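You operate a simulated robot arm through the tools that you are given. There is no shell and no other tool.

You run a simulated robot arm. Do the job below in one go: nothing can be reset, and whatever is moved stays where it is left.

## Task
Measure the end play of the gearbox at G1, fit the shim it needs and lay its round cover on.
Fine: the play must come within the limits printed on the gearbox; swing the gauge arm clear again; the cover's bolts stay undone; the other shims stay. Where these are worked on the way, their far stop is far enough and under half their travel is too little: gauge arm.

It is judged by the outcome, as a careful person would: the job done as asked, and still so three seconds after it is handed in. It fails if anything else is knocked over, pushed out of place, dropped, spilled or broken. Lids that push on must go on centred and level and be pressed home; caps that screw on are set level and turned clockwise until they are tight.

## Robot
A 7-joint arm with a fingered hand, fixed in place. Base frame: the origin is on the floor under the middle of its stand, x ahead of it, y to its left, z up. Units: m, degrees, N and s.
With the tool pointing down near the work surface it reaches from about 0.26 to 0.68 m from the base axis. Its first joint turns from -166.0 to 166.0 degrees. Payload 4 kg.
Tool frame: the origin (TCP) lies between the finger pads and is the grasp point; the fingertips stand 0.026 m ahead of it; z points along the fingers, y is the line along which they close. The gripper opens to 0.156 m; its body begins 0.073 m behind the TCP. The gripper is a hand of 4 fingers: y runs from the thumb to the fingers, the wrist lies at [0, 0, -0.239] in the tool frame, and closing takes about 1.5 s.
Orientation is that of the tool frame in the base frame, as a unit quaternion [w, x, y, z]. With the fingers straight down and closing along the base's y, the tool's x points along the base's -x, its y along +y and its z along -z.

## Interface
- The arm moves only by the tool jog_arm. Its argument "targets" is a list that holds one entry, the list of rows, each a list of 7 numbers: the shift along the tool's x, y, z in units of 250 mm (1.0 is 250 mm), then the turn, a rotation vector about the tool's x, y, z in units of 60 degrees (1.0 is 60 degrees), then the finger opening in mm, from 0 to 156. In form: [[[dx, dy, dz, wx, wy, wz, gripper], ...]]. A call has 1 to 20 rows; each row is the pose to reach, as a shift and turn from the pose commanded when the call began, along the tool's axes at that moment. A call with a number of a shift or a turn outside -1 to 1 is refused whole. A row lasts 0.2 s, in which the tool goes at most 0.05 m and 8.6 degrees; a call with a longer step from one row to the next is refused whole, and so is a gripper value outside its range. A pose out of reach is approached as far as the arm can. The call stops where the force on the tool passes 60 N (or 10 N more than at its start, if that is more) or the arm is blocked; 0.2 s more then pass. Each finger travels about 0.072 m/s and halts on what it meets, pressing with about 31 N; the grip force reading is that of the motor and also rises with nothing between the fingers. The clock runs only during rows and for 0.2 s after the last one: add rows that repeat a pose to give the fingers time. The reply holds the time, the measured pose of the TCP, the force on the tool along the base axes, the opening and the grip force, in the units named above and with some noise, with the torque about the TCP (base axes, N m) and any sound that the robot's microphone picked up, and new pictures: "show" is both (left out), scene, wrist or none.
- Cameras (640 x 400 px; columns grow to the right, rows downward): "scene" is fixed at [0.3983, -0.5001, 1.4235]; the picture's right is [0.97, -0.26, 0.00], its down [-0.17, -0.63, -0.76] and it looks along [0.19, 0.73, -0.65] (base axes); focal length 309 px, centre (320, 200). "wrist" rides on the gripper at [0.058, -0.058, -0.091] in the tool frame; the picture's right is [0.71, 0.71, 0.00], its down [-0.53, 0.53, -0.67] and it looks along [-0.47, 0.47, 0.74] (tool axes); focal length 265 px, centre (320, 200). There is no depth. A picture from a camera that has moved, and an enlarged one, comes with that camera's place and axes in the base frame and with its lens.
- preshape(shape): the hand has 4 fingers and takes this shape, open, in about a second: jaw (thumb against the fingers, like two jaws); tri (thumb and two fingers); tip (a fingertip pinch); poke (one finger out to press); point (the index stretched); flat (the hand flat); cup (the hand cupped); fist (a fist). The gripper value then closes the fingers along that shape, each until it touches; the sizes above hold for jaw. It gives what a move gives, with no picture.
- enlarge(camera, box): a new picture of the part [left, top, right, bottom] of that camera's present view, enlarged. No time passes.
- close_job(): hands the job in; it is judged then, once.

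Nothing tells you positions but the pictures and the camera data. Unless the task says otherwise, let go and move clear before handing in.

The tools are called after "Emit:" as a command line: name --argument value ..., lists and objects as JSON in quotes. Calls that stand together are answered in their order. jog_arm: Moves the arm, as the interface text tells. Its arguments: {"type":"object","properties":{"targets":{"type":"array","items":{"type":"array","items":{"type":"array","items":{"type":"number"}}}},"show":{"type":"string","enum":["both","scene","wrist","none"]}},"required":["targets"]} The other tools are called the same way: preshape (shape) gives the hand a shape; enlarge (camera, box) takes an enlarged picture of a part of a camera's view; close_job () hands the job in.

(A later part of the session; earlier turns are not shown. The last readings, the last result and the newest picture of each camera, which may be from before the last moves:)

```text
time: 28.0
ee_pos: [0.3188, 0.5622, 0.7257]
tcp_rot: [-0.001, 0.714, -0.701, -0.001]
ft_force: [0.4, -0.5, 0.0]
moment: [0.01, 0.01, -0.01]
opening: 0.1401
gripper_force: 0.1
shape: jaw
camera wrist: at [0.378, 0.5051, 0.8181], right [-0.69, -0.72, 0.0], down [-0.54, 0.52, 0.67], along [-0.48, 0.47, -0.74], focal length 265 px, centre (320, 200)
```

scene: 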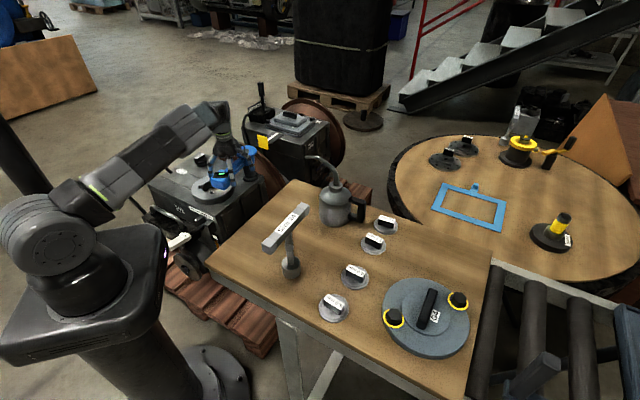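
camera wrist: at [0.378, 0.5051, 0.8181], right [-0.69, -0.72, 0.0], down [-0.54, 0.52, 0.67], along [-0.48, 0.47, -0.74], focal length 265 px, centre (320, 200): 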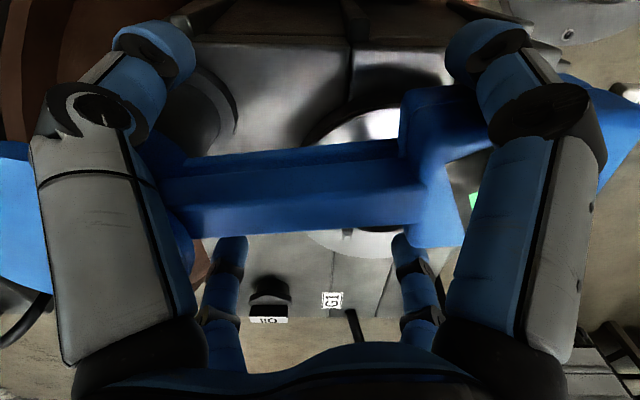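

Still following freely; the head is nearly over the bore now. I'll go another 24°.

Emit:
jog_arm --targets '[[[-0.03, 0.027, 0, 0, 0, 0.1, 140], [-0.063, 0.051, 0, 0, 0, 0.2, 140], [-0.099, 0.071, 0, 0, 0, 0.3, 140], [-0.136, 0.087, 0, 0, 0, 0.4, 140]]]' --show "both"

Emit:
enlarge --camera "scene" --box '[180, 130, 270, 210]'

```text
time: 29.0
ee_pos: [0.2959, 0.5973, 0.7248]
tcp_rot: [0.001, -0.551, 0.834, 0.0]
ft_force: [0.4, 0.0, -0.4]
moment: [-0.03, -0.03, -0.01]
opening: 0.1396
gripper_force: 0.0
shape: jaw
camera wrist: at [0.3261, 0.5205, 0.8171], right [-0.93, -0.37, 0.0], down [-0.28, 0.69, 0.67], along [-0.25, 0.62, -0.74], focal length 265 px, centre (320, 200)
```

scene: 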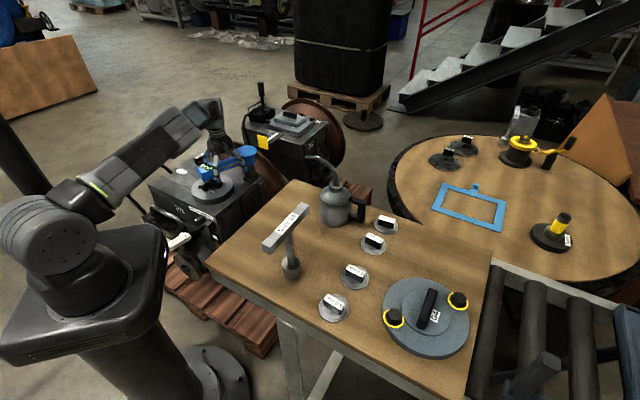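
wrist: 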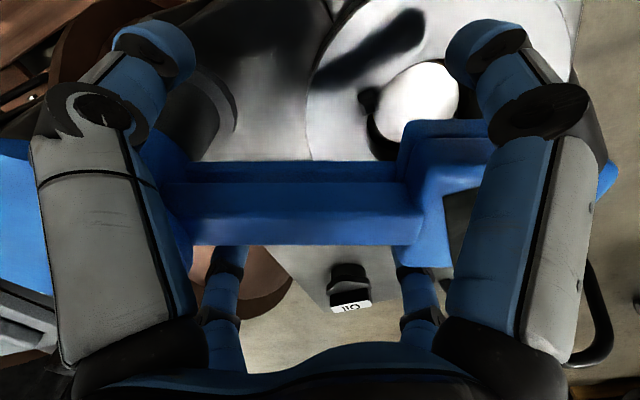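

```text
5.00 times, centred on (225, 170) of scene
camera zoom: at [0.3983, -0.5001, 1.4235], right [0.97, -0.26, 0.0], down [-0.17, -0.63, -0.76], along [0.19, 0.73, -0.65], focal length 1546 px, centre (795, 350)
```

zoom: 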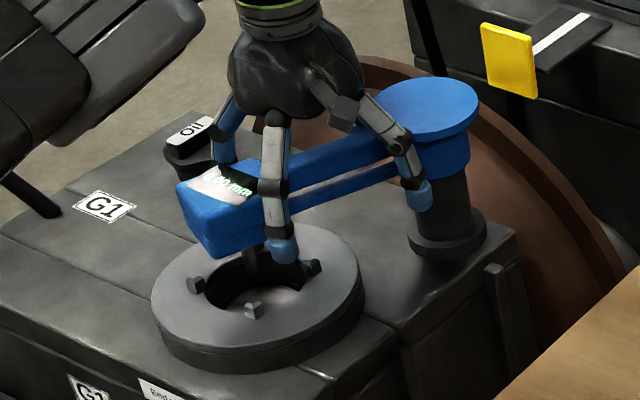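

The gauge head is nearly over the bore and its display shows something; I zoom in on it.

Emit:
enlarge --camera "scene" --box '[203, 158, 233, 178]'

Emit:
enlarge --camera "wrist" --box '[340, 60, 640, 260]'

```text
16.00 times, centred on (218, 168) of scene
camera zoom: at [0.3983, -0.5001, 1.4235], right [0.97, -0.26, 0.0], down [-0.17, -0.63, -0.76], along [0.19, 0.73, -0.65], focal length 4946 px, centre (1952, 712)
```

zoom: 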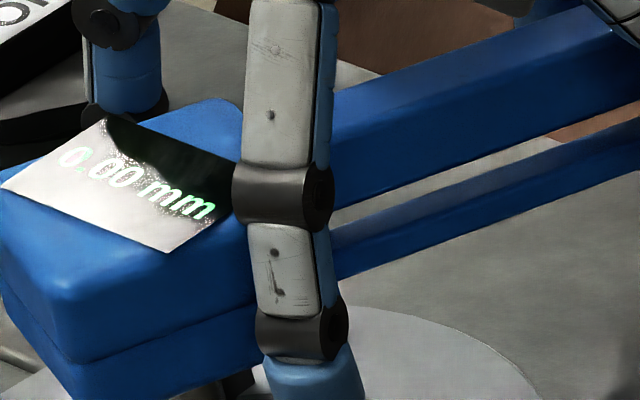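

```text
2.00 times, centred on (490, 160) of wrist
camera zoom: at [0.3261, 0.5205, 0.8171], right [-0.93, -0.37, 0.0], down [-0.28, 0.69, 0.67], along [-0.25, 0.62, -0.74], focal length 531 px, centre (-20, 280)
```

zoom: 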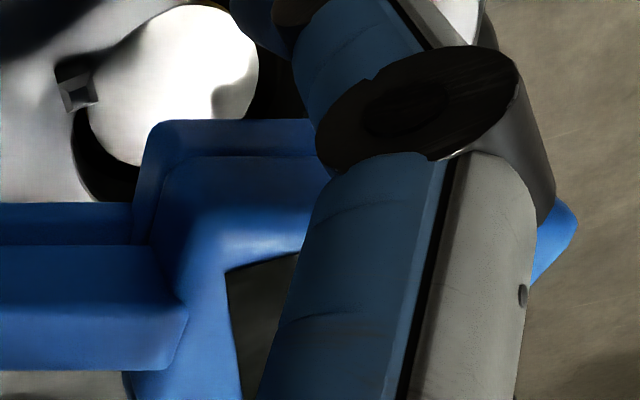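

The display reads 0.00 mm so far, meaning it isn't yet at its measuring position. I continue gently toward the stop.

Emit:
jog_arm --targets '[[[-0.025, 0.023, 0, 0, 0, 0.083, 140], [-0.053, 0.043, 0, 0, 0, 0.167, 140]]]' --show "wrist"

Emit:
enlarge --camera "scene" --box '[190, 140, 260, 200]'

```text
time: 29.6
ee_pos: [0.2938, 0.6105, 0.7231]
tcp_rot: [0.001, -0.476, 0.879, -0.003]
ft_force: [5.1, -13.2, -0.5]
moment: [0.26, 0.11, 0.9]
opening: 0.1397
gripper_force: 0.1
shape: jaw
camera wrist: at [0.3095, 0.5309, 0.8168], right [-0.98, -0.21, 0.0], down [-0.16, 0.73, 0.67], along [-0.14, 0.65, -0.75], focal length 265 px, centre (320, 200)
```

wrist: 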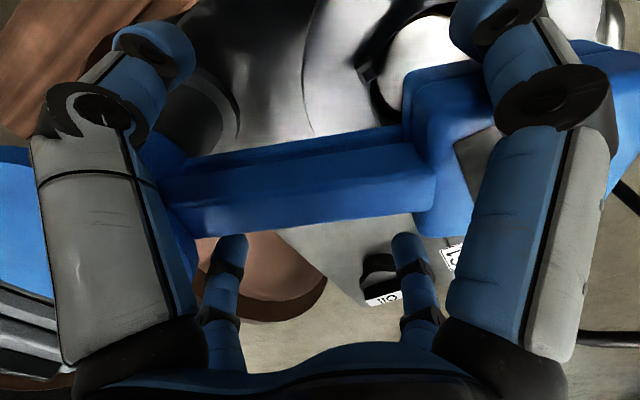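

```text
6.67 times, centred on (225, 170) of scene
camera zoom: at [0.3983, -0.5001, 1.4235], right [0.97, -0.26, 0.0], down [-0.17, -0.63, -0.76], along [0.19, 0.73, -0.65], focal length 2061 px, centre (953, 400)
```

zoom: 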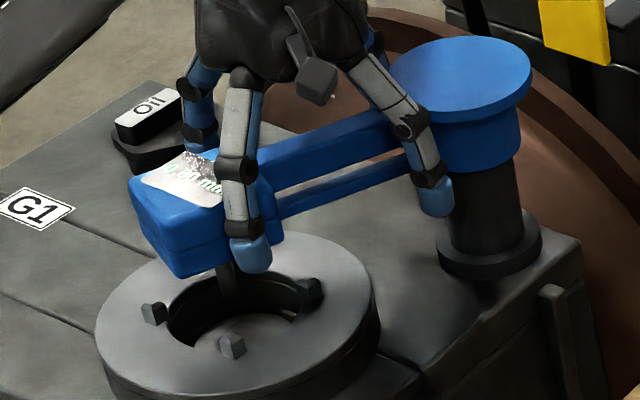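

A reaction of about 14 N shows the arm is at its far stop, with the plunger in the bore. I zoom on the display to read it.

Emit:
enlarge --camera "scene" --box '[194, 158, 218, 174]'

Emit:
enlarge --camera "wrist" --box '[440, 80, 560, 200]'

```text
16.00 times, centred on (206, 166) of scene
camera zoom: at [0.3983, -0.5001, 1.4235], right [0.97, -0.26, 0.0], down [-0.17, -0.63, -0.76], along [0.19, 0.73, -0.65], focal length 4946 px, centre (2144, 744)
```

zoom: 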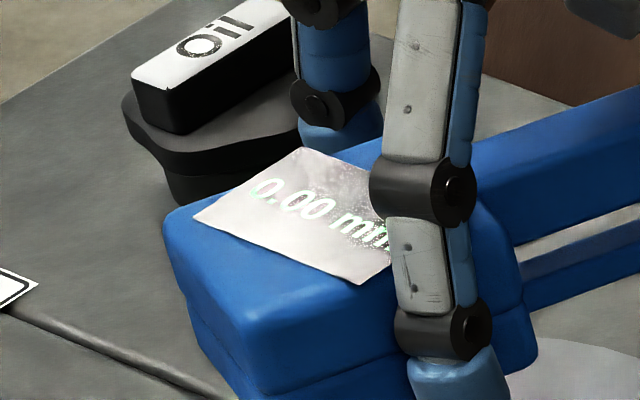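

```text
3.33 times, centred on (500, 140) of wrist
camera zoom: at [0.3095, 0.5309, 0.8168], right [-0.98, -0.21, 0.0], down [-0.16, 0.73, 0.67], along [-0.14, 0.65, -0.75], focal length 885 px, centre (-280, 400)
```

zoom: 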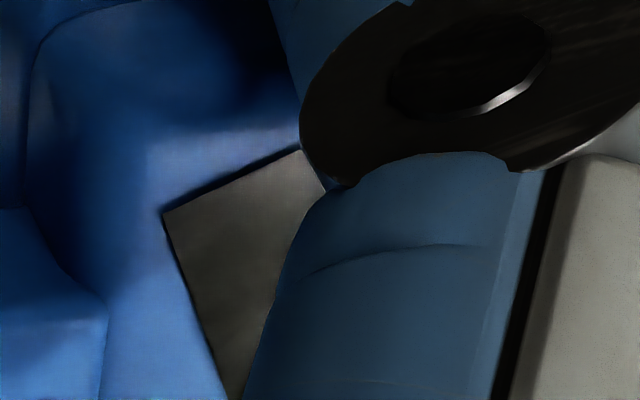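

The display reads 0.00 mm at the stop. There's also a lever marked "Lift" on the front of G1, which likely lifts the shaft so the gauge can show the play; I look at it closely.

Emit:
enlarge --camera "scene" --box '[130, 190, 250, 270]'

Emit:
enlarge --camera "scene" --box '[160, 220, 205, 260]'

```text
5.00 times, centred on (190, 230) of scene
camera zoom: at [0.3983, -0.5001, 1.4235], right [0.97, -0.26, 0.0], down [-0.17, -0.63, -0.76], along [0.19, 0.73, -0.65], focal length 1546 px, centre (970, 50)
```

zoom: 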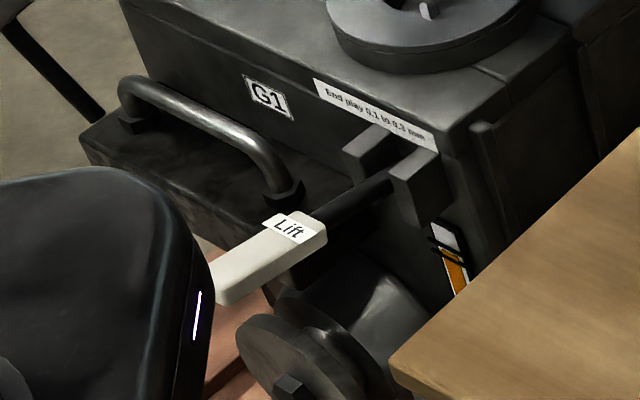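

```text
10.00 times, centred on (182, 240) of scene
camera zoom: at [0.3983, -0.5001, 1.4235], right [0.97, -0.26, 0.0], down [-0.17, -0.63, -0.76], along [0.19, 0.73, -0.65], focal length 3091 px, centre (1695, -200)
```

zoom: 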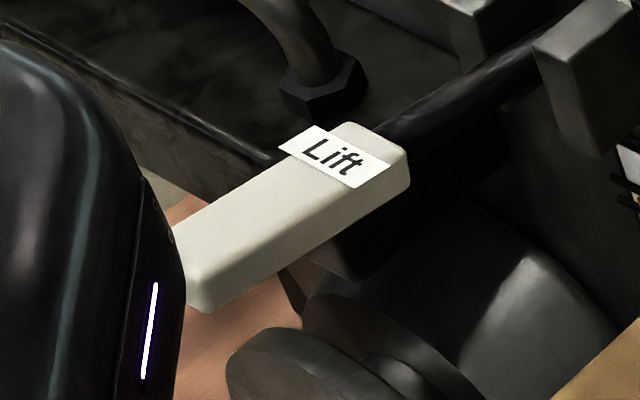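

I take "Lift" to be a sprung lever at about (0.10, 0.345, 0.59) that raises the shaft while held down. First I back the cage off the gauge arm and lift straight out, leaving the arm at its stop.

Emit:
jog_arm --targets '[[[0.0215, -0.022, 0, 0, 0, -0.075, 140], [0.0215, -0.022, -0.05, 0, 0, -0.075, 140], [0.0215, -0.022, -0.15, 0, 0, -0.075, 140], [0.0215, -0.022, -0.3, 0, 0, -0.075, 140], [0.0215, -0.022, -0.45, 0, 0, -0.075, 140], [0.0215, -0.022, -0.6, 0, 0, -0.075, 140]]]' --show "both"

Emit:
enlarge --camera "scene" --box '[180, 140, 260, 200]'

```text
time: 31.0
ee_pos: [0.2942, 0.6049, 0.8758]
tcp_rot: [0.002, -0.511, 0.86, 0.001]
ft_force: [0.6, 0.2, 0.1]
moment: [-0.01, 0.02, -0.02]
opening: 0.1398
gripper_force: 0.0
shape: jaw
camera wrist: at [0.317, 0.5265, 0.9682], right [-0.96, -0.28, 0.0], down [-0.21, 0.71, 0.67], along [-0.19, 0.64, -0.74], focal length 265 px, centre (320, 200)
```

scene: 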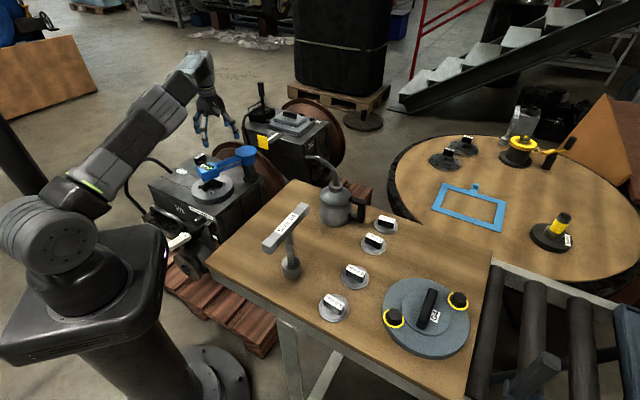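
wrist: 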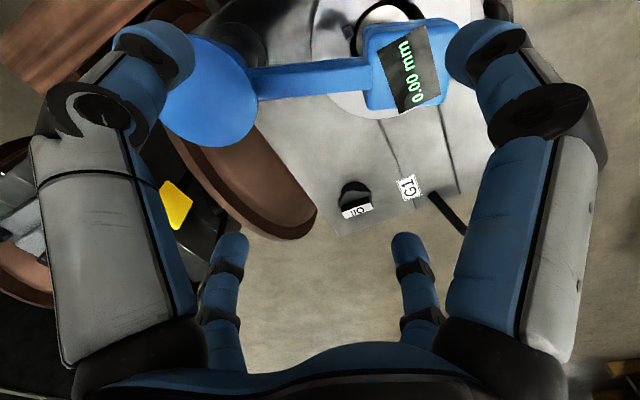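

```text
6.67 times, centred on (220, 170) of scene
camera zoom: at [0.3983, -0.5001, 1.4235], right [0.97, -0.26, 0.0], down [-0.17, -0.63, -0.76], along [0.19, 0.73, -0.65], focal length 2061 px, centre (987, 400)
```

zoom: 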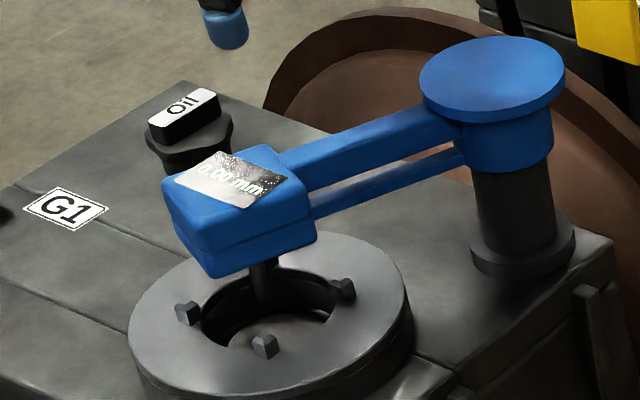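

The gauge arm stays in place with the plunger over the bore, and the wrist view reads 0.00 mm clearly. Next I move above the Lift lever, closing the fingers to make a pusher.

Emit:
jog_arm --targets '[[[0.15, 0.027, -0.016, 0, 0, 0, 100], [0.3, 0.054, -0.032, 0, 0, 0, 60], [0.45, 0.081, -0.048, 0, 0, 0, 30], [0.6, 0.108, -0.064, 0, 0, 0, 0], [0.757, 0.135, -0.08, 0, 0, 0, 0]]]' --show "none"

Emit:
jog_arm --targets '[[[0.1, 0.005, 0.06, 0, 0, 0, 0], [0.2, 0.01, 0.12, 0, 0, 0, 0], [0.3, 0.015, 0.18, 0, 0, 0, 0], [0.4, 0.02, 0.24, 0, 0, 0, 0], [0.46, 0.025, 0.3, 0, 0, 0, 0]]]' --show "both"

```text
time: 32.2
ee_pos: [0.1731, 0.4563, 0.8942]
tcp_rot: [0.001, -0.511, 0.859, 0.0]
ft_force: [0.6, -0.4, 1.1]
moment: [0.01, -0.02, 0.0]
opening: 0.0001
gripper_force: 0.0
shape: jaw
```

```text
time: 33.4
ee_pos: [0.114, 0.3569, 0.8201]
tcp_rot: [0.0, -0.511, 0.859, 0.0]
ft_force: [0.2, 0.9, -0.6]
moment: [0.01, -0.02, 0.02]
opening: 0.0
gripper_force: 30.9
shape: jaw
camera wrist: at [0.1366, 0.2774, 0.9131], right [-0.96, -0.28, 0.0], down [-0.21, 0.71, 0.67], along [-0.19, 0.64, -0.74], focal length 265 px, centre (320, 200)
```

scene: 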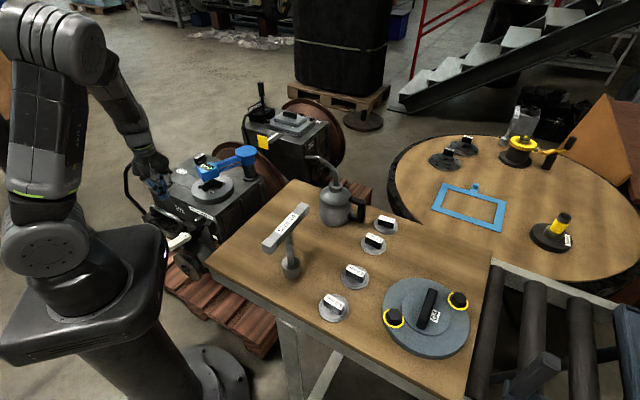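
wrist: 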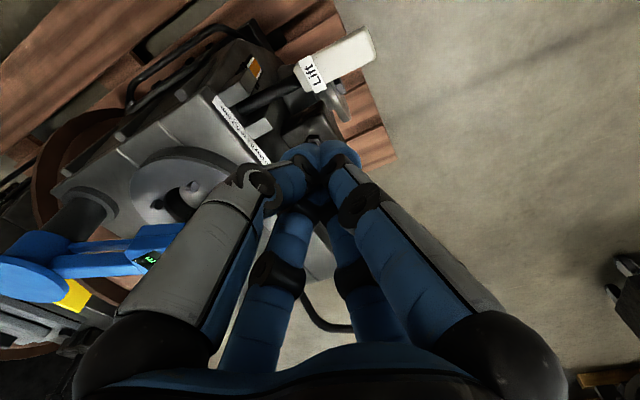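

The closed fingers make a pusher and the Lift paddle is at about (0.092, 0.352, 0.58). I rotate the hand so its camera stays clear of the robot stand, move over the paddle and come down partway.

Emit:
jog_arm --targets '[[[0.01, 0.01, 0.05, 0, 0, -0.14, 0], [0.02, 0.02, 0.1, 0, 0, -0.28, 0], [0.03, 0.03, 0.15, 0, 0, -0.42, 0], [0.04, 0.04, 0.21, 0, 0, -0.56, 0], [0.05, 0.05, 0.28, 0, 0, -0.7, 0], [0.06, 0.06, 0.38, 0, 0, -0.84, 0], [0.07, 0.071, 0.48, 0, 0, -0.98, 0]]]' --show "both"

Emit:
enlarge --camera "scene" --box '[100, 130, 260, 270]'

```text
time: 35.0
ee_pos: [0.0891, 0.3472, 0.6987]
tcp_rot: [0.0, 0.868, -0.496, 0.001]
ft_force: [0.5, 0.3, 0.2]
moment: [-0.03, -0.01, 0.01]
opening: 0.0
gripper_force: 31.0
shape: jaw
camera wrist: at [0.1688, 0.3278, 0.792], right [-0.25, -0.97, 0.0], down [-0.72, 0.19, 0.67], along [-0.65, 0.17, -0.74], focal length 265 px, centre (320, 200)
```

scene: 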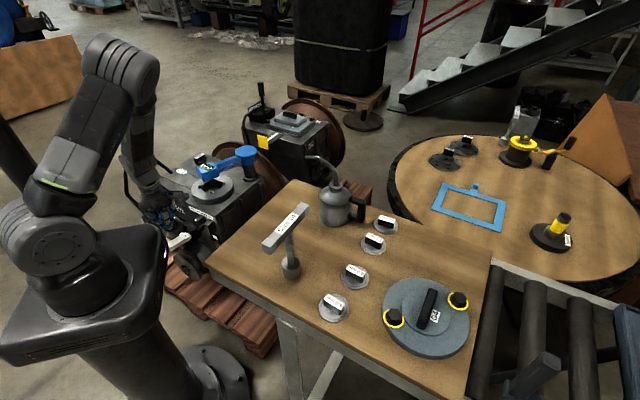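
wrist: 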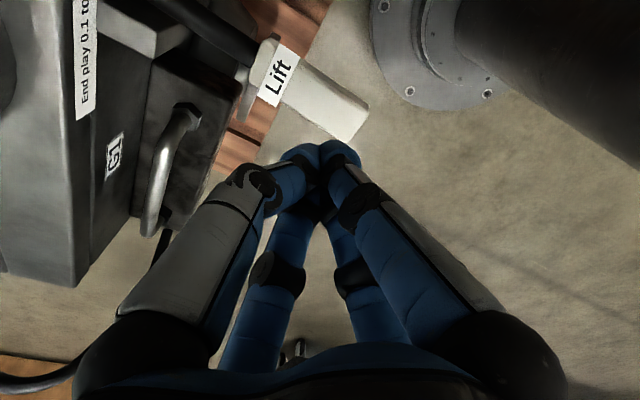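

```text
2.86 times, centred on (180, 200) of scene
camera zoom: at [0.3983, -0.5001, 1.4235], right [0.97, -0.26, 0.0], down [-0.17, -0.63, -0.76], along [0.19, 0.73, -0.65], focal length 883 px, centre (720, 200)
```

zoom: 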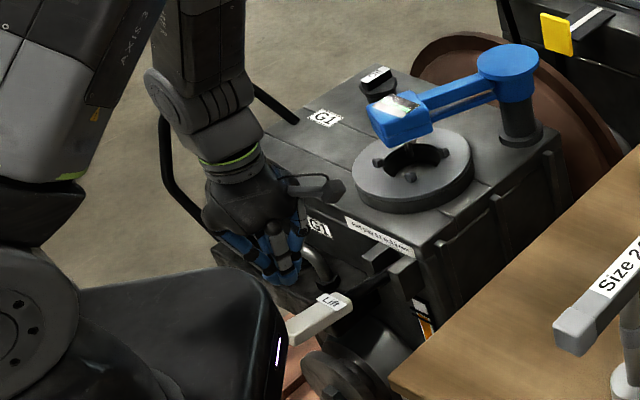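

The fingertips are right over the paddle and the gauge display stays visible to the scene camera. I press down gradually.

Emit:
jog_arm --targets '[[[0.022, -0.006, 0.1, 0, 0, 0, 0], [0.022, -0.006, 0.2, 0, 0, 0, 0], [0.022, -0.006, 0.3, 0, 0, 0, 0], [0.022, -0.006, 0.33, 0, 0, 0, 0], [0.022, -0.006, 0.36, 0, 0, 0, 0], [0.022, -0.006, 0.38, 0, 0, 0, 0]]]' --show "wrist"

Emit:
enlarge --camera "scene" --box '[140, 140, 260, 260]'

```text
time: 36.4
ee_pos: [0.0942, 0.3458, 0.6045]
tcp_rot: [-0.001, 0.868, -0.497, 0.0]
ft_force: [-1.5, 0.4, 3.3]
moment: [0.0, 0.05, -0.02]
opening: 0.0
gripper_force: 30.8
shape: jaw
camera wrist: at [0.173, 0.3246, 0.6969], right [-0.25, -0.97, 0.0], down [-0.72, 0.19, 0.67], along [-0.65, 0.17, -0.74], focal length 265 px, centre (320, 200)
```

wrist: 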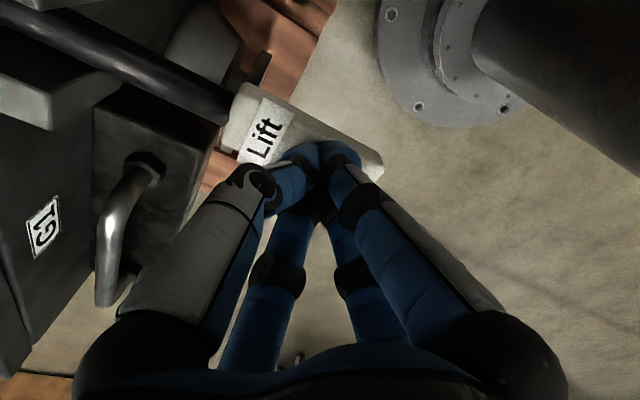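

```text
3.33 times, centred on (200, 200) of scene
camera zoom: at [0.3983, -0.5001, 1.4235], right [0.97, -0.26, 0.0], down [-0.17, -0.63, -0.76], along [0.19, 0.73, -0.65], focal length 1030 px, centre (720, 200)
```

zoom: 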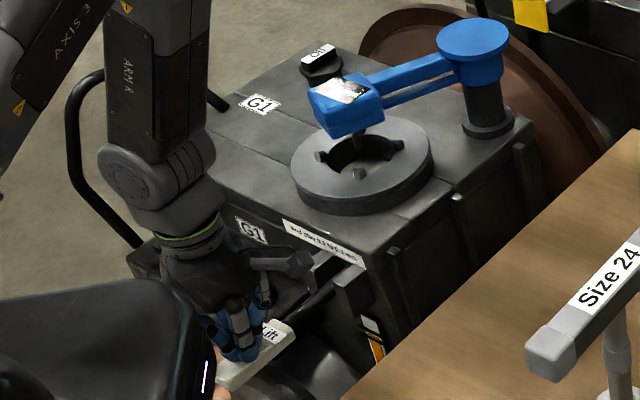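

Contact at tip z ≈ 0.578 with 3 N. I press further in small steps and check the display.

Emit:
jog_arm --targets '[[[0, 0, 0.02, 0, 0, 0, 0], [0, 0, 0.04, 0, 0, 0, 0], [0, 0, 0.06, 0, 0, 0, 0]]]' --show "none"

Emit:
enlarge --camera "scene" --box '[194, 156, 224, 176]'

Emit:
enlarge --camera "scene" --box '[140, 140, 260, 260]'

```text
time: 37.2
ee_pos: [0.0927, 0.3458, 0.5895]
tcp_rot: [-0.002, 0.868, -0.497, 0.001]
ft_force: [1.1, -1.1, 4.1]
moment: [-0.01, -0.01, 0.02]
opening: 0.0003
gripper_force: 31.1
shape: jaw
```

```text
16.00 times, centred on (209, 166) of scene
camera zoom: at [0.3983, -0.5001, 1.4235], right [0.97, -0.26, 0.0], down [-0.17, -0.63, -0.76], along [0.19, 0.73, -0.65], focal length 4946 px, centre (2096, 744)
```

zoom: 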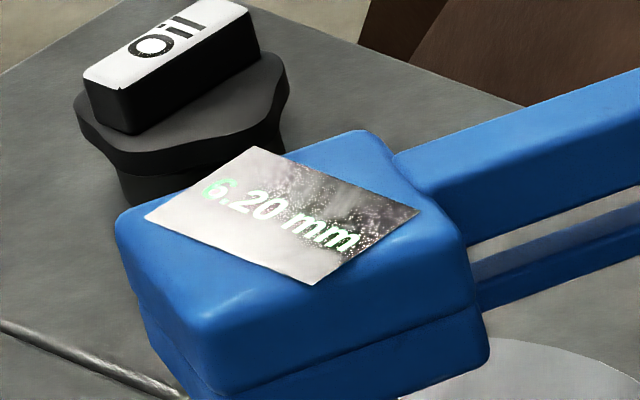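

```text
3.33 times, centred on (200, 200) of scene
camera zoom: at [0.3983, -0.5001, 1.4235], right [0.97, -0.26, 0.0], down [-0.17, -0.63, -0.76], along [0.19, 0.73, -0.65], focal length 1030 px, centre (720, 200)
```

zoom: 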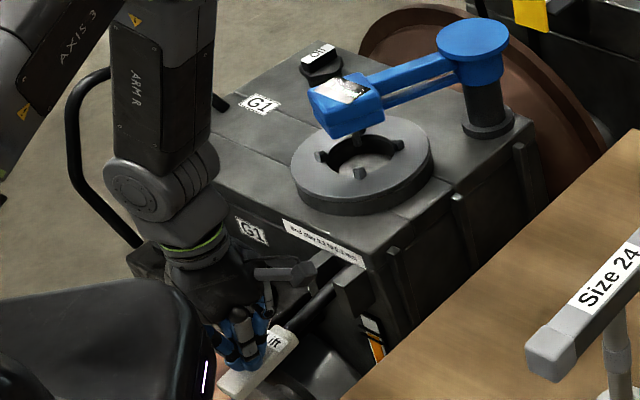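

The display now shows about 6.20 mm, but the lever may not be at its end. I press further to its stop and re-read it at higher zoom.

Emit:
jog_arm --targets '[[[0, 0, 0.02, 0, 0, 0, 0], [0, 0, 0.04, 0, 0, 0, 0], [0, 0, 0.06, 0, 0, 0, 0]]]' --show "none"

Emit:
enlarge --camera "scene" --box '[199, 160, 217, 172]'

Emit:
enlarge --camera "scene" --box '[140, 140, 260, 260]'

```text
time: 38.0
ee_pos: [0.094, 0.3477, 0.5755]
tcp_rot: [-0.003, 0.868, -0.497, -0.001]
ft_force: [0.2, -2.9, 37.4]
moment: [0.29, 0.02, 0.0]
opening: 0.0001
gripper_force: 30.9
shape: jaw
```

```text
16.00 times, centred on (208, 166) of scene
camera zoom: at [0.3983, -0.5001, 1.4235], right [0.97, -0.26, 0.0], down [-0.17, -0.63, -0.76], along [0.19, 0.73, -0.65], focal length 4946 px, centre (2112, 744)
```

zoom: 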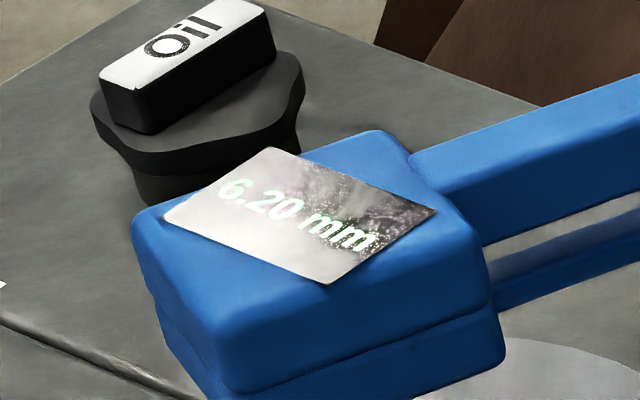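

```text
3.33 times, centred on (200, 200) of scene
camera zoom: at [0.3983, -0.5001, 1.4235], right [0.97, -0.26, 0.0], down [-0.17, -0.63, -0.76], along [0.19, 0.73, -0.65], focal length 1030 px, centre (720, 200)
```

zoom: 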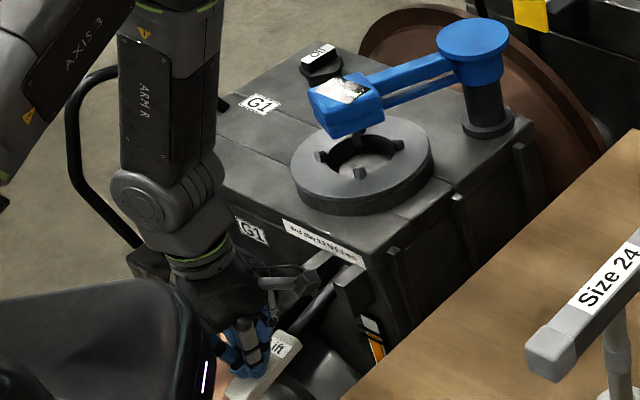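

The reading holds at 6.20 mm with the lever hard at its stop (37 N). I release the lever gently and check what the display shows afterward.

Emit:
jog_arm --targets '[[[0, 0, -0.04, 0, 0, 0, 0], [0, 0, -0.08, 0, 0, 0, 0], [0, 0, -0.12, 0, 0, 0, 0], [0, 0, -0.16, 0, 0, 0, 0], [0, 0, -0.26, 0, 0, 0, 0], [0, 0, -0.4, 0, 0, 0, 0], [0, 0, -0.55, 0, 0, 0, 0], [0, 0, -0.7, 0, 0, 0, 0], [0, 0, -0.85, 0, 0, 0, 0], [0, 0, -1.0, 0, 0, 0, 0]]]' --show "wrist"

Emit:
enlarge --camera "scene" --box '[199, 160, 217, 172]'

Emit:
enlarge --camera "scene" --box '[140, 140, 260, 260]'

```text
time: 40.2
ee_pos: [0.0936, 0.3454, 0.8267]
tcp_rot: [-0.002, 0.868, -0.497, 0.001]
ft_force: [0.2, 0.2, 0.2]
moment: [-0.03, 0.0, 0.02]
opening: 0.0
gripper_force: 31.1
shape: jaw
camera wrist: at [0.1717, 0.3247, 0.9193], right [-0.25, -0.97, 0.0], down [-0.72, 0.19, 0.67], along [-0.65, 0.17, -0.74], focal length 265 px, centre (320, 200)
```

wrist: 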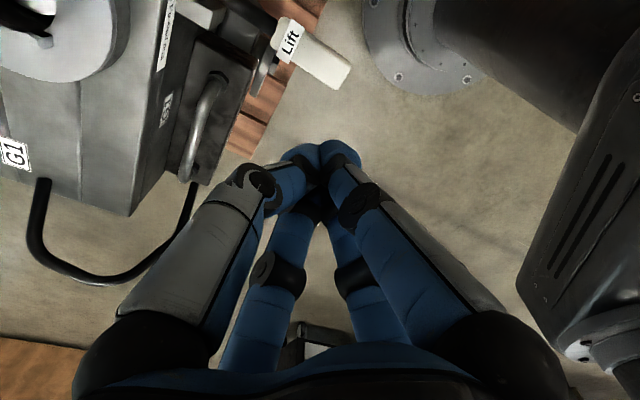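

```text
16.00 times, centred on (208, 166) of scene
camera zoom: at [0.3983, -0.5001, 1.4235], right [0.97, -0.26, 0.0], down [-0.17, -0.63, -0.76], along [0.19, 0.73, -0.65], focal length 4946 px, centre (2112, 744)
```

zoom: 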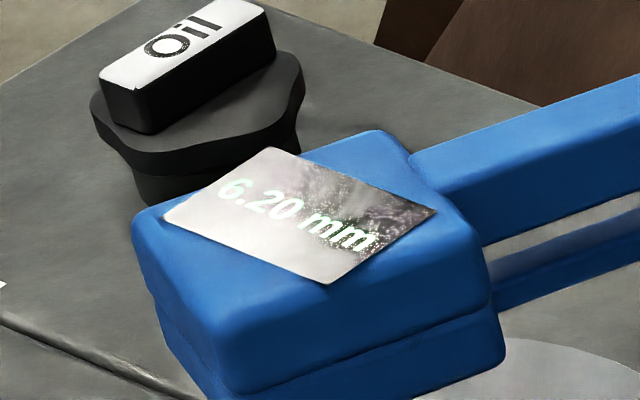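

```text
3.33 times, centred on (200, 200) of scene
camera zoom: at [0.3983, -0.5001, 1.4235], right [0.97, -0.26, 0.0], down [-0.17, -0.63, -0.76], along [0.19, 0.73, -0.65], focal length 1030 px, centre (720, 200)
```

zoom: 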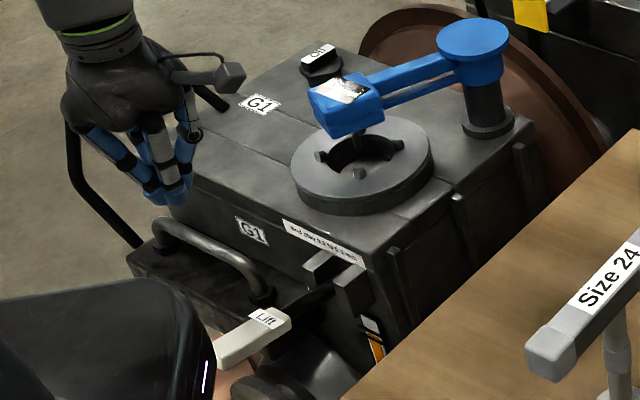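

The reading is latched at 6.20 mm with the lever back up, so the 6.0 mm shim (leaving 0.20 mm) is the one. I return above the gauge arm to re-cage it, and will confirm the reading from above.

Emit:
jog_arm --targets '[[[-0.049, -0.122, -0.05, 0, 0, 0.098, 0], [-0.098, -0.244, -0.08, 0, 0, 0.196, 40], [-0.147, -0.366, -0.1, 0, 0, 0.294, 80], [-0.196, -0.488, -0.12, 0, 0, 0.392, 110], [-0.245, -0.61, -0.12, 0, 0, 0.49, 140]]]' --show "none"

Emit:
jog_arm --targets '[[[-0.102, -0.082, -0.02, 0, 0, 0.1, 140], [-0.204, -0.164, -0.04, 0, 0, 0.2, 140], [-0.306, -0.246, -0.06, 0, 0, 0.3, 140], [-0.408, -0.328, -0.07, 0, 0, 0.4, 140], [-0.512, -0.41, -0.08, 0, 0, 0.495, 140]]]' --show "wrist"

```text
time: 41.4
ee_pos: [0.1952, 0.4774, 0.8554]
tcp_rot: [-0.001, 0.712, -0.702, 0.0]
ft_force: [0.2, -0.6, 0.0]
moment: [-0.01, 0.01, -0.01]
opening: 0.0993
gripper_force: 0.0
shape: jaw
```

```text
time: 42.6
ee_pos: [0.2915, 0.6047, 0.8755]
tcp_rot: [0.001, -0.509, 0.861, -0.001]
ft_force: [0.4, 0.3, 0.6]
moment: [0.02, 0.02, 0.0]
opening: 0.1395
gripper_force: 0.1
shape: jaw
camera wrist: at [0.314, 0.5265, 0.9689], right [-0.96, -0.28, 0.0], down [-0.21, 0.71, 0.67], along [-0.19, 0.64, -0.74], focal length 265 px, centre (320, 200)
```

wrist: 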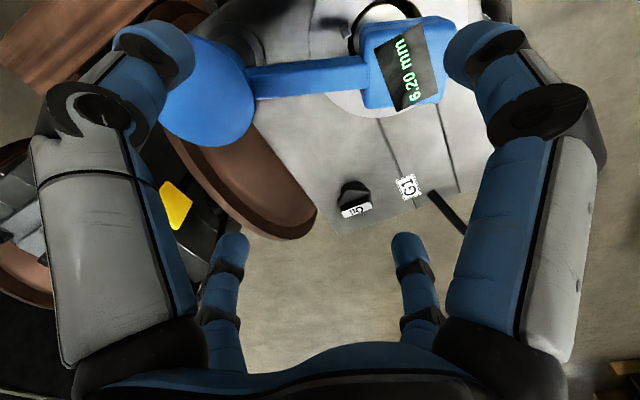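

Emit:
enlarge --camera "wrist" --box '[360, 20, 460, 120]'

```text
4.00 times, centred on (410, 70) of wrist
camera zoom: at [0.314, 0.5265, 0.9689], right [-0.96, -0.28, 0.0], down [-0.21, 0.71, 0.67], along [-0.19, 0.64, -0.74], focal length 1062 px, centre (-40, 720)
```

zoom: 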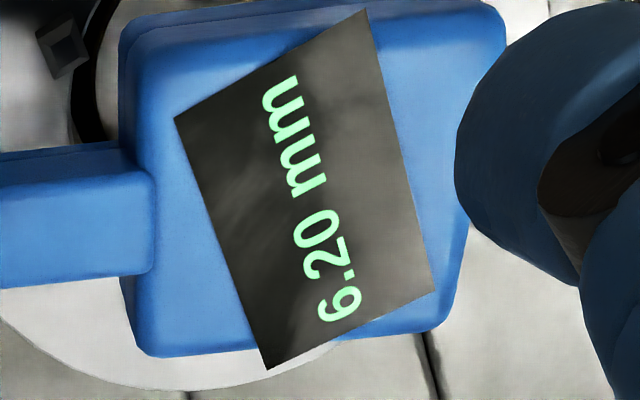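

Confirmed: 6.20 mm, so the 6.0 mm shim leaves 0.20 mm. Now I centre the cage on the bar and lower it to swing the gauge arm back.

Emit:
jog_arm --targets '[[[0.024, -0.029, 0, 0, 0, -0.055, 140], [0.024, -0.029, 0.15, 0, 0, -0.055, 140], [0.024, -0.029, 0.3, 0, 0, -0.055, 140], [0.024, -0.029, 0.45, 0, 0, -0.055, 140], [0.024, -0.029, 0.55, 0, 0, -0.055, 140], [0.024, -0.029, 0.605, 0, 0, -0.055, 140]]]' --show "both"

```text
time: 44.0
ee_pos: [0.2965, 0.5953, 0.7216]
tcp_rot: [0.0, -0.533, 0.846, 0.001]
ft_force: [0.3, -0.2, -0.1]
moment: [0.01, -0.01, 0.02]
opening: 0.1397
gripper_force: 0.2
shape: jaw
camera wrist: at [0.3244, 0.5183, 0.815], right [-0.94, -0.33, 0.0], down [-0.25, 0.7, 0.67], along [-0.22, 0.63, -0.74], focal length 265 px, centre (320, 200)
```

scene: 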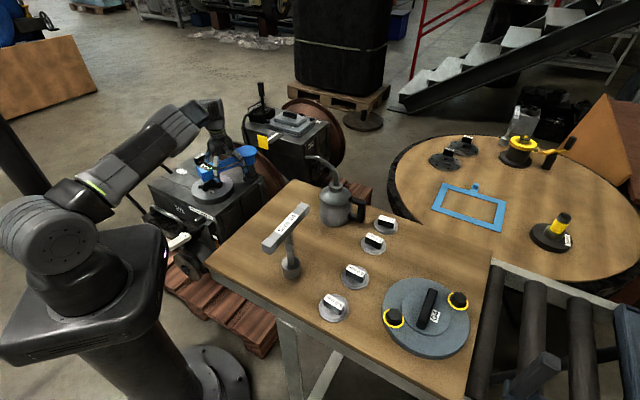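
wrist: 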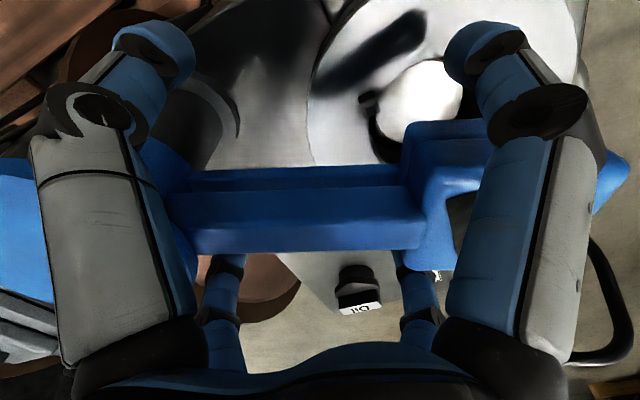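

The bar is caged again. I swing it back counter-clockwise, first 58°.

Emit:
jog_arm --targets '[[[0.027, -0.034, 0, 0, 0, -0.108, 140], [0.051, -0.071, 0, 0, 0, -0.217, 140], [0.07, -0.111, 0, 0, 0, -0.325, 140], [0.085, -0.152, 0, 0, 0, -0.433, 140], [0.094, -0.195, 0, 0, 0, -0.542, 140], [0.099, -0.239, 0, 0, 0, -0.65, 140], [0.099, -0.282, 0, 0, 0, -0.758, 140], [0.094, -0.326, 0, 0, 0, -0.867, 140], [0.084, -0.368, 0, 0, 0, -0.975, 140]]]' --show "wrist"

```text
time: 46.0
ee_pos: [0.3722, 0.5383, 0.7232]
tcp_rot: [0.0, 0.88, -0.476, 0.0]
ft_force: [0.0, 0.2, -0.4]
moment: [-0.04, 0.01, 0.0]
opening: 0.1397
gripper_force: 0.0
shape: jaw
camera wrist: at [0.4518, 0.5212, 0.8163], right [-0.2, -0.98, 0.0], down [-0.73, 0.15, 0.67], along [-0.65, 0.14, -0.74], focal length 265 px, centre (320, 200)
```

wrist: 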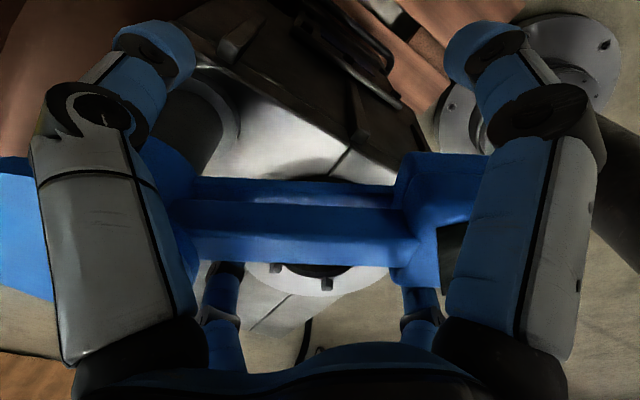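

Following freely. Another 24°, then I'll add outward tilt for the last stretch.

Emit:
jog_arm --targets '[[[0.029, -0.028, 0, 0, 0, -0.1, 140], [0.05, -0.062, 0, 0, 0, -0.2, 140], [0.069, -0.098, 0, 0, 0, -0.3, 140], [0.083, -0.135, 0, 0, 0, -0.4, 140]]]' --show "none"

```text
time: 47.0
ee_pos: [0.4109, 0.5387, 0.723]
tcp_rot: [-0.001, 0.959, -0.283, 0.0]
ft_force: [-0.1, -0.3, -0.5]
moment: [0.02, 0.0, -0.01]
opening: 0.1396
gripper_force: 0.0
shape: jaw
```

Now the last 35° with a 14° outward tilt for reach.

Emit:
jog_arm --targets '[[[0.025, -0.03, 0, 0.036, 0.016, -0.097, 140], [0.047, -0.063, 0, 0.0725, 0.0315, -0.193, 140], [0.065, -0.098, 0, 0.109, 0.047, -0.29, 140], [0.08, -0.135, 0, 0.145, 0.063, -0.387, 140], [0.09, -0.172, 0, 0.181, 0.079, -0.483, 140], [0.097, -0.211, 0, 0.2175, 0.0945, -0.58, 140]]]' --show "both"

```text
time: 48.4
ee_pos: [0.461, 0.5699, 0.7239]
tcp_rot: [-0.094, 0.992, 0.019, 0.08]
ft_force: [0.4, 0.5, 0.0]
moment: [-0.03, 0.0, 0.01]
opening: 0.1397
gripper_force: 0.1
shape: jaw
camera wrist: at [0.5009, 0.6111, 0.8336], right [0.73, -0.68, -0.02], down [-0.6, -0.66, 0.47], along [-0.33, -0.33, -0.89], focal length 265 px, centre (320, 200)
```

scene: 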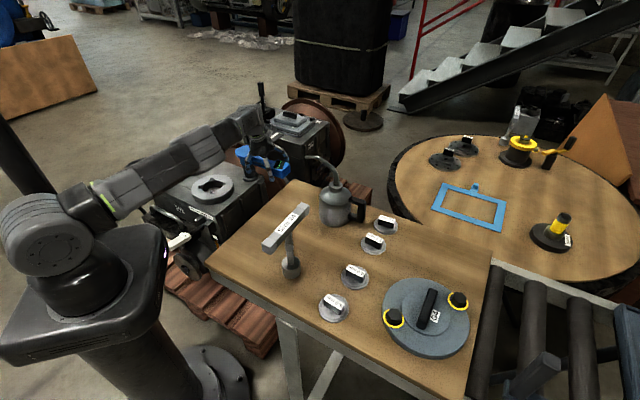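
wrist: 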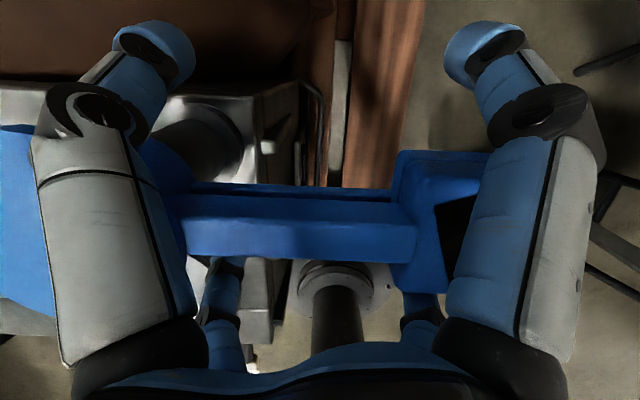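

Nearly back to its original position. I nudge a few degrees further to feel for the parking stop.

Emit:
jog_arm --targets '[[[0.013, -0.015, 0.005, 0, 0, -0.05, 140], [0.025, -0.03, 0.01, 0, 0, -0.1, 140]]]' --show "wrist"

Emit:
enlarge --camera "scene" --box '[200, 120, 320, 200]'

```text
time: 49.0
ee_pos: [0.4644, 0.5771, 0.7228]
tcp_rot: [-0.09, 0.99, 0.069, 0.083]
ft_force: [-7.4, -5.6, -1.4]
moment: [0.08, -0.04, -0.59]
opening: 0.1397
gripper_force: 0.1
shape: jaw
camera wrist: at [0.4996, 0.624, 0.8331], right [0.8, -0.6, 0.01], down [-0.53, -0.7, 0.47], along [-0.28, -0.38, -0.88], focal length 265 px, centre (320, 200)
```

wrist: 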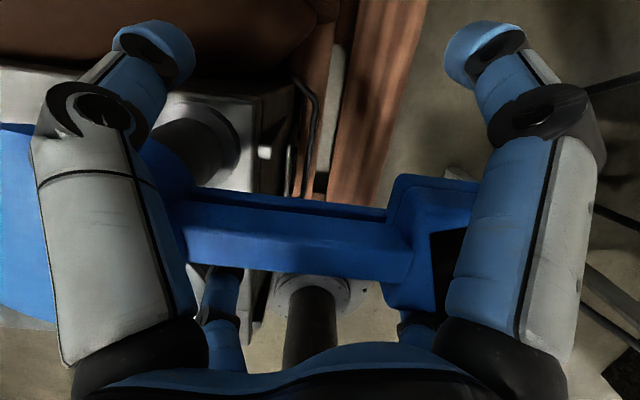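

```text
5.00 times, centred on (260, 160) of scene
camera zoom: at [0.3983, -0.5001, 1.4235], right [0.97, -0.26, 0.0], down [-0.17, -0.63, -0.76], along [0.19, 0.73, -0.65], focal length 1546 px, centre (620, 400)
```

zoom: 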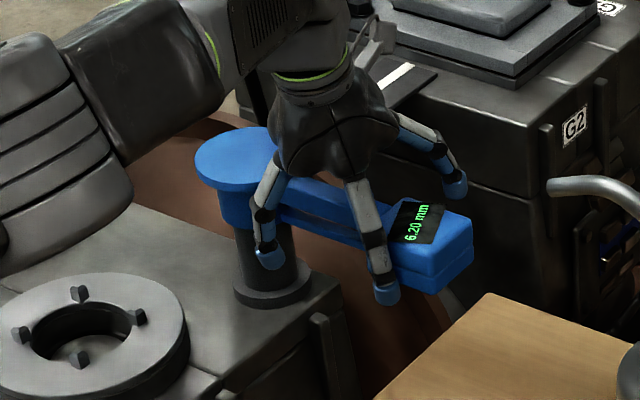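

The gauge arm is back at its parking stop (about 9 N reaction) and its display still shows 6.20 mm. I back off and lift straight up.

Emit:
jog_arm --targets '[[[-0.026, 0.027, -0.009, 0, 0, 0.09, 140], [-0.005, 0.007, -0.125, 0, 0, 0.09, 140], [0.0235, -0.0197, -0.281, 0, 0, 0.09, 140], [0.052, -0.046, -0.436, 0, 0, 0.09, 140], [0.08, -0.073, -0.591, 0, 0, 0.09, 140], [0.108, -0.1, -0.746, 0, 0, 0.09, 140]]]' --show "both"

Emit:
enlarge --camera "scene" --box '[200, 120, 320, 200]'

```text
time: 50.4
ee_pos: [0.4592, 0.5719, 0.9131]
tcp_rot: [-0.093, 0.992, 0.023, 0.08]
ft_force: [-0.3, 0.4, 0.2]
moment: [0.02, 0.04, 0.02]
opening: 0.1396
gripper_force: 0.1
shape: jaw
camera wrist: at [0.499, 0.6127, 1.023], right [0.74, -0.67, -0.01], down [-0.59, -0.66, 0.47], along [-0.32, -0.34, -0.88], focal length 265 px, centre (320, 200)
```

scene: 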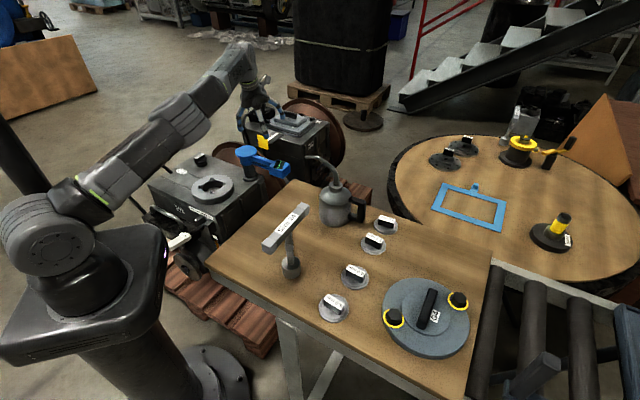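
wrist: 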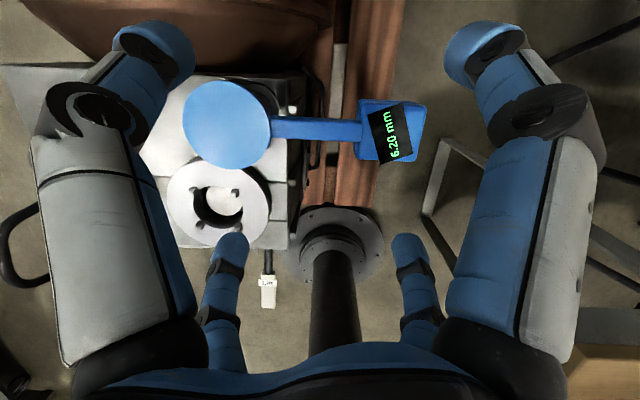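

```text
5.00 times, centred on (260, 160) of scene
camera zoom: at [0.3983, -0.5001, 1.4235], right [0.97, -0.26, 0.0], down [-0.17, -0.63, -0.76], along [0.19, 0.73, -0.65], focal length 1546 px, centre (620, 400)
```

zoom: 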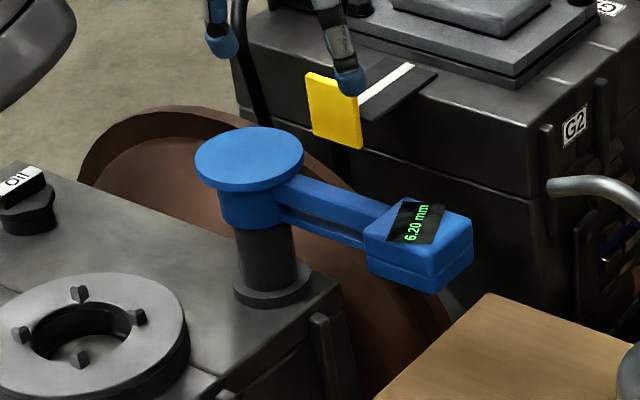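

The gauge arm is parked clear. Before fetching the shim I zoom in on the bore from here to measure its size.

Emit:
enlarge --camera "wrist" --box '[165, 150, 275, 250]'

Emit:
enlarge --camera "scene" --box '[185, 170, 240, 210]'

Emit:
enlarge --camera "scene" --box '[360, 205, 410, 260]'

```text
4.00 times, centred on (220, 200) of wrist
camera zoom: at [0.499, 0.6127, 1.023], right [0.74, -0.67, -0.01], down [-0.59, -0.66, 0.47], along [-0.32, -0.34, -0.88], focal length 1062 px, centre (720, 200)
```

zoom: 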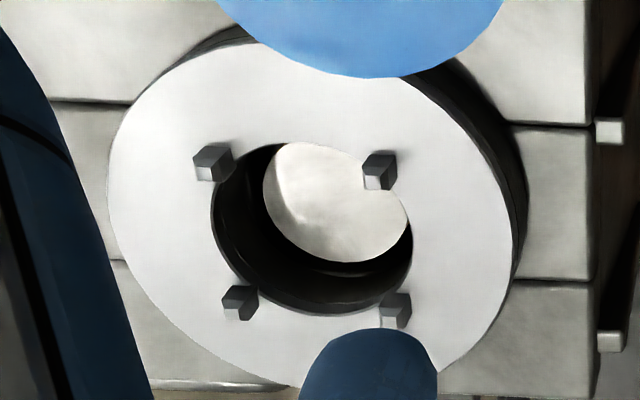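

```text
10.00 times, centred on (212, 190) of scene
camera zoom: at [0.3983, -0.5001, 1.4235], right [0.97, -0.26, 0.0], down [-0.17, -0.63, -0.76], along [0.19, 0.73, -0.65], focal length 3091 px, centre (1395, 300)
```

zoom: 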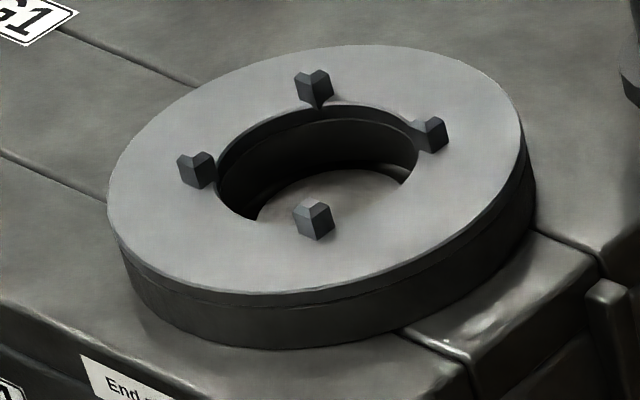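

```text
7.27 times, centred on (385, 232) of scene
camera zoom: at [0.3983, -0.5001, 1.4235], right [0.97, -0.26, 0.0], down [-0.17, -0.63, -0.76], along [0.19, 0.73, -0.65], focal length 2248 px, centre (-153, -36)
```

zoom: 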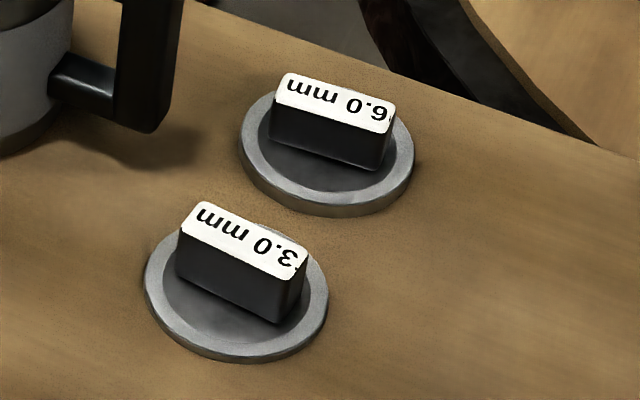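

The bore is about 85 mm wide and 20 mm deep, the shims 60 mm across with a 38 × 15 mm block handle. To reach into the bore I'd rather pinch with few fingers, so I'll try the "tip" shape here in free space to see its geometry.

Emit:
preshape --shape "tip"

Emit:
enlarge --camera "wrist" --box '[0, 0, 640, 400]'

Emit:
enlarge --camera "scene" --box '[210, 40, 330, 140]'

```text
time: 51.3
ee_pos: [0.4599, 0.5704, 0.9132]
tcp_rot: [-0.093, 0.992, 0.022, 0.08]
ft_force: [-0.7, -1.1, -0.1]
moment: [-0.02, -0.03, -0.02]
opening: 0.156
gripper_force: 0.2
shape: tip
```

```text
1.00 times, centred on (320, 200) of wrist (not enlarged: the box is as wide or as high as the picture)
camera zoom: at [0.4994, 0.6126, 1.0226], right [0.74, -0.67, -0.01], down [-0.59, -0.66, 0.47], along [-0.32, -0.34, -0.88], focal length 265 px, centre (320, 200)
```

zoom: 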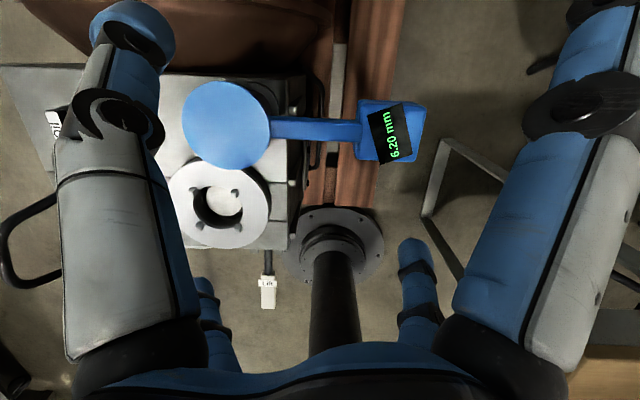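

```text
4.00 times, centred on (270, 90) of scene
camera zoom: at [0.3983, -0.5001, 1.4235], right [0.97, -0.26, 0.0], down [-0.17, -0.63, -0.76], along [0.19, 0.73, -0.65], focal length 1236 px, centre (520, 640)
```

zoom: 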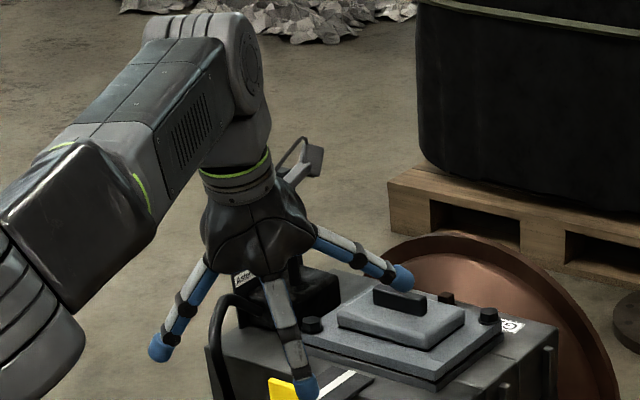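

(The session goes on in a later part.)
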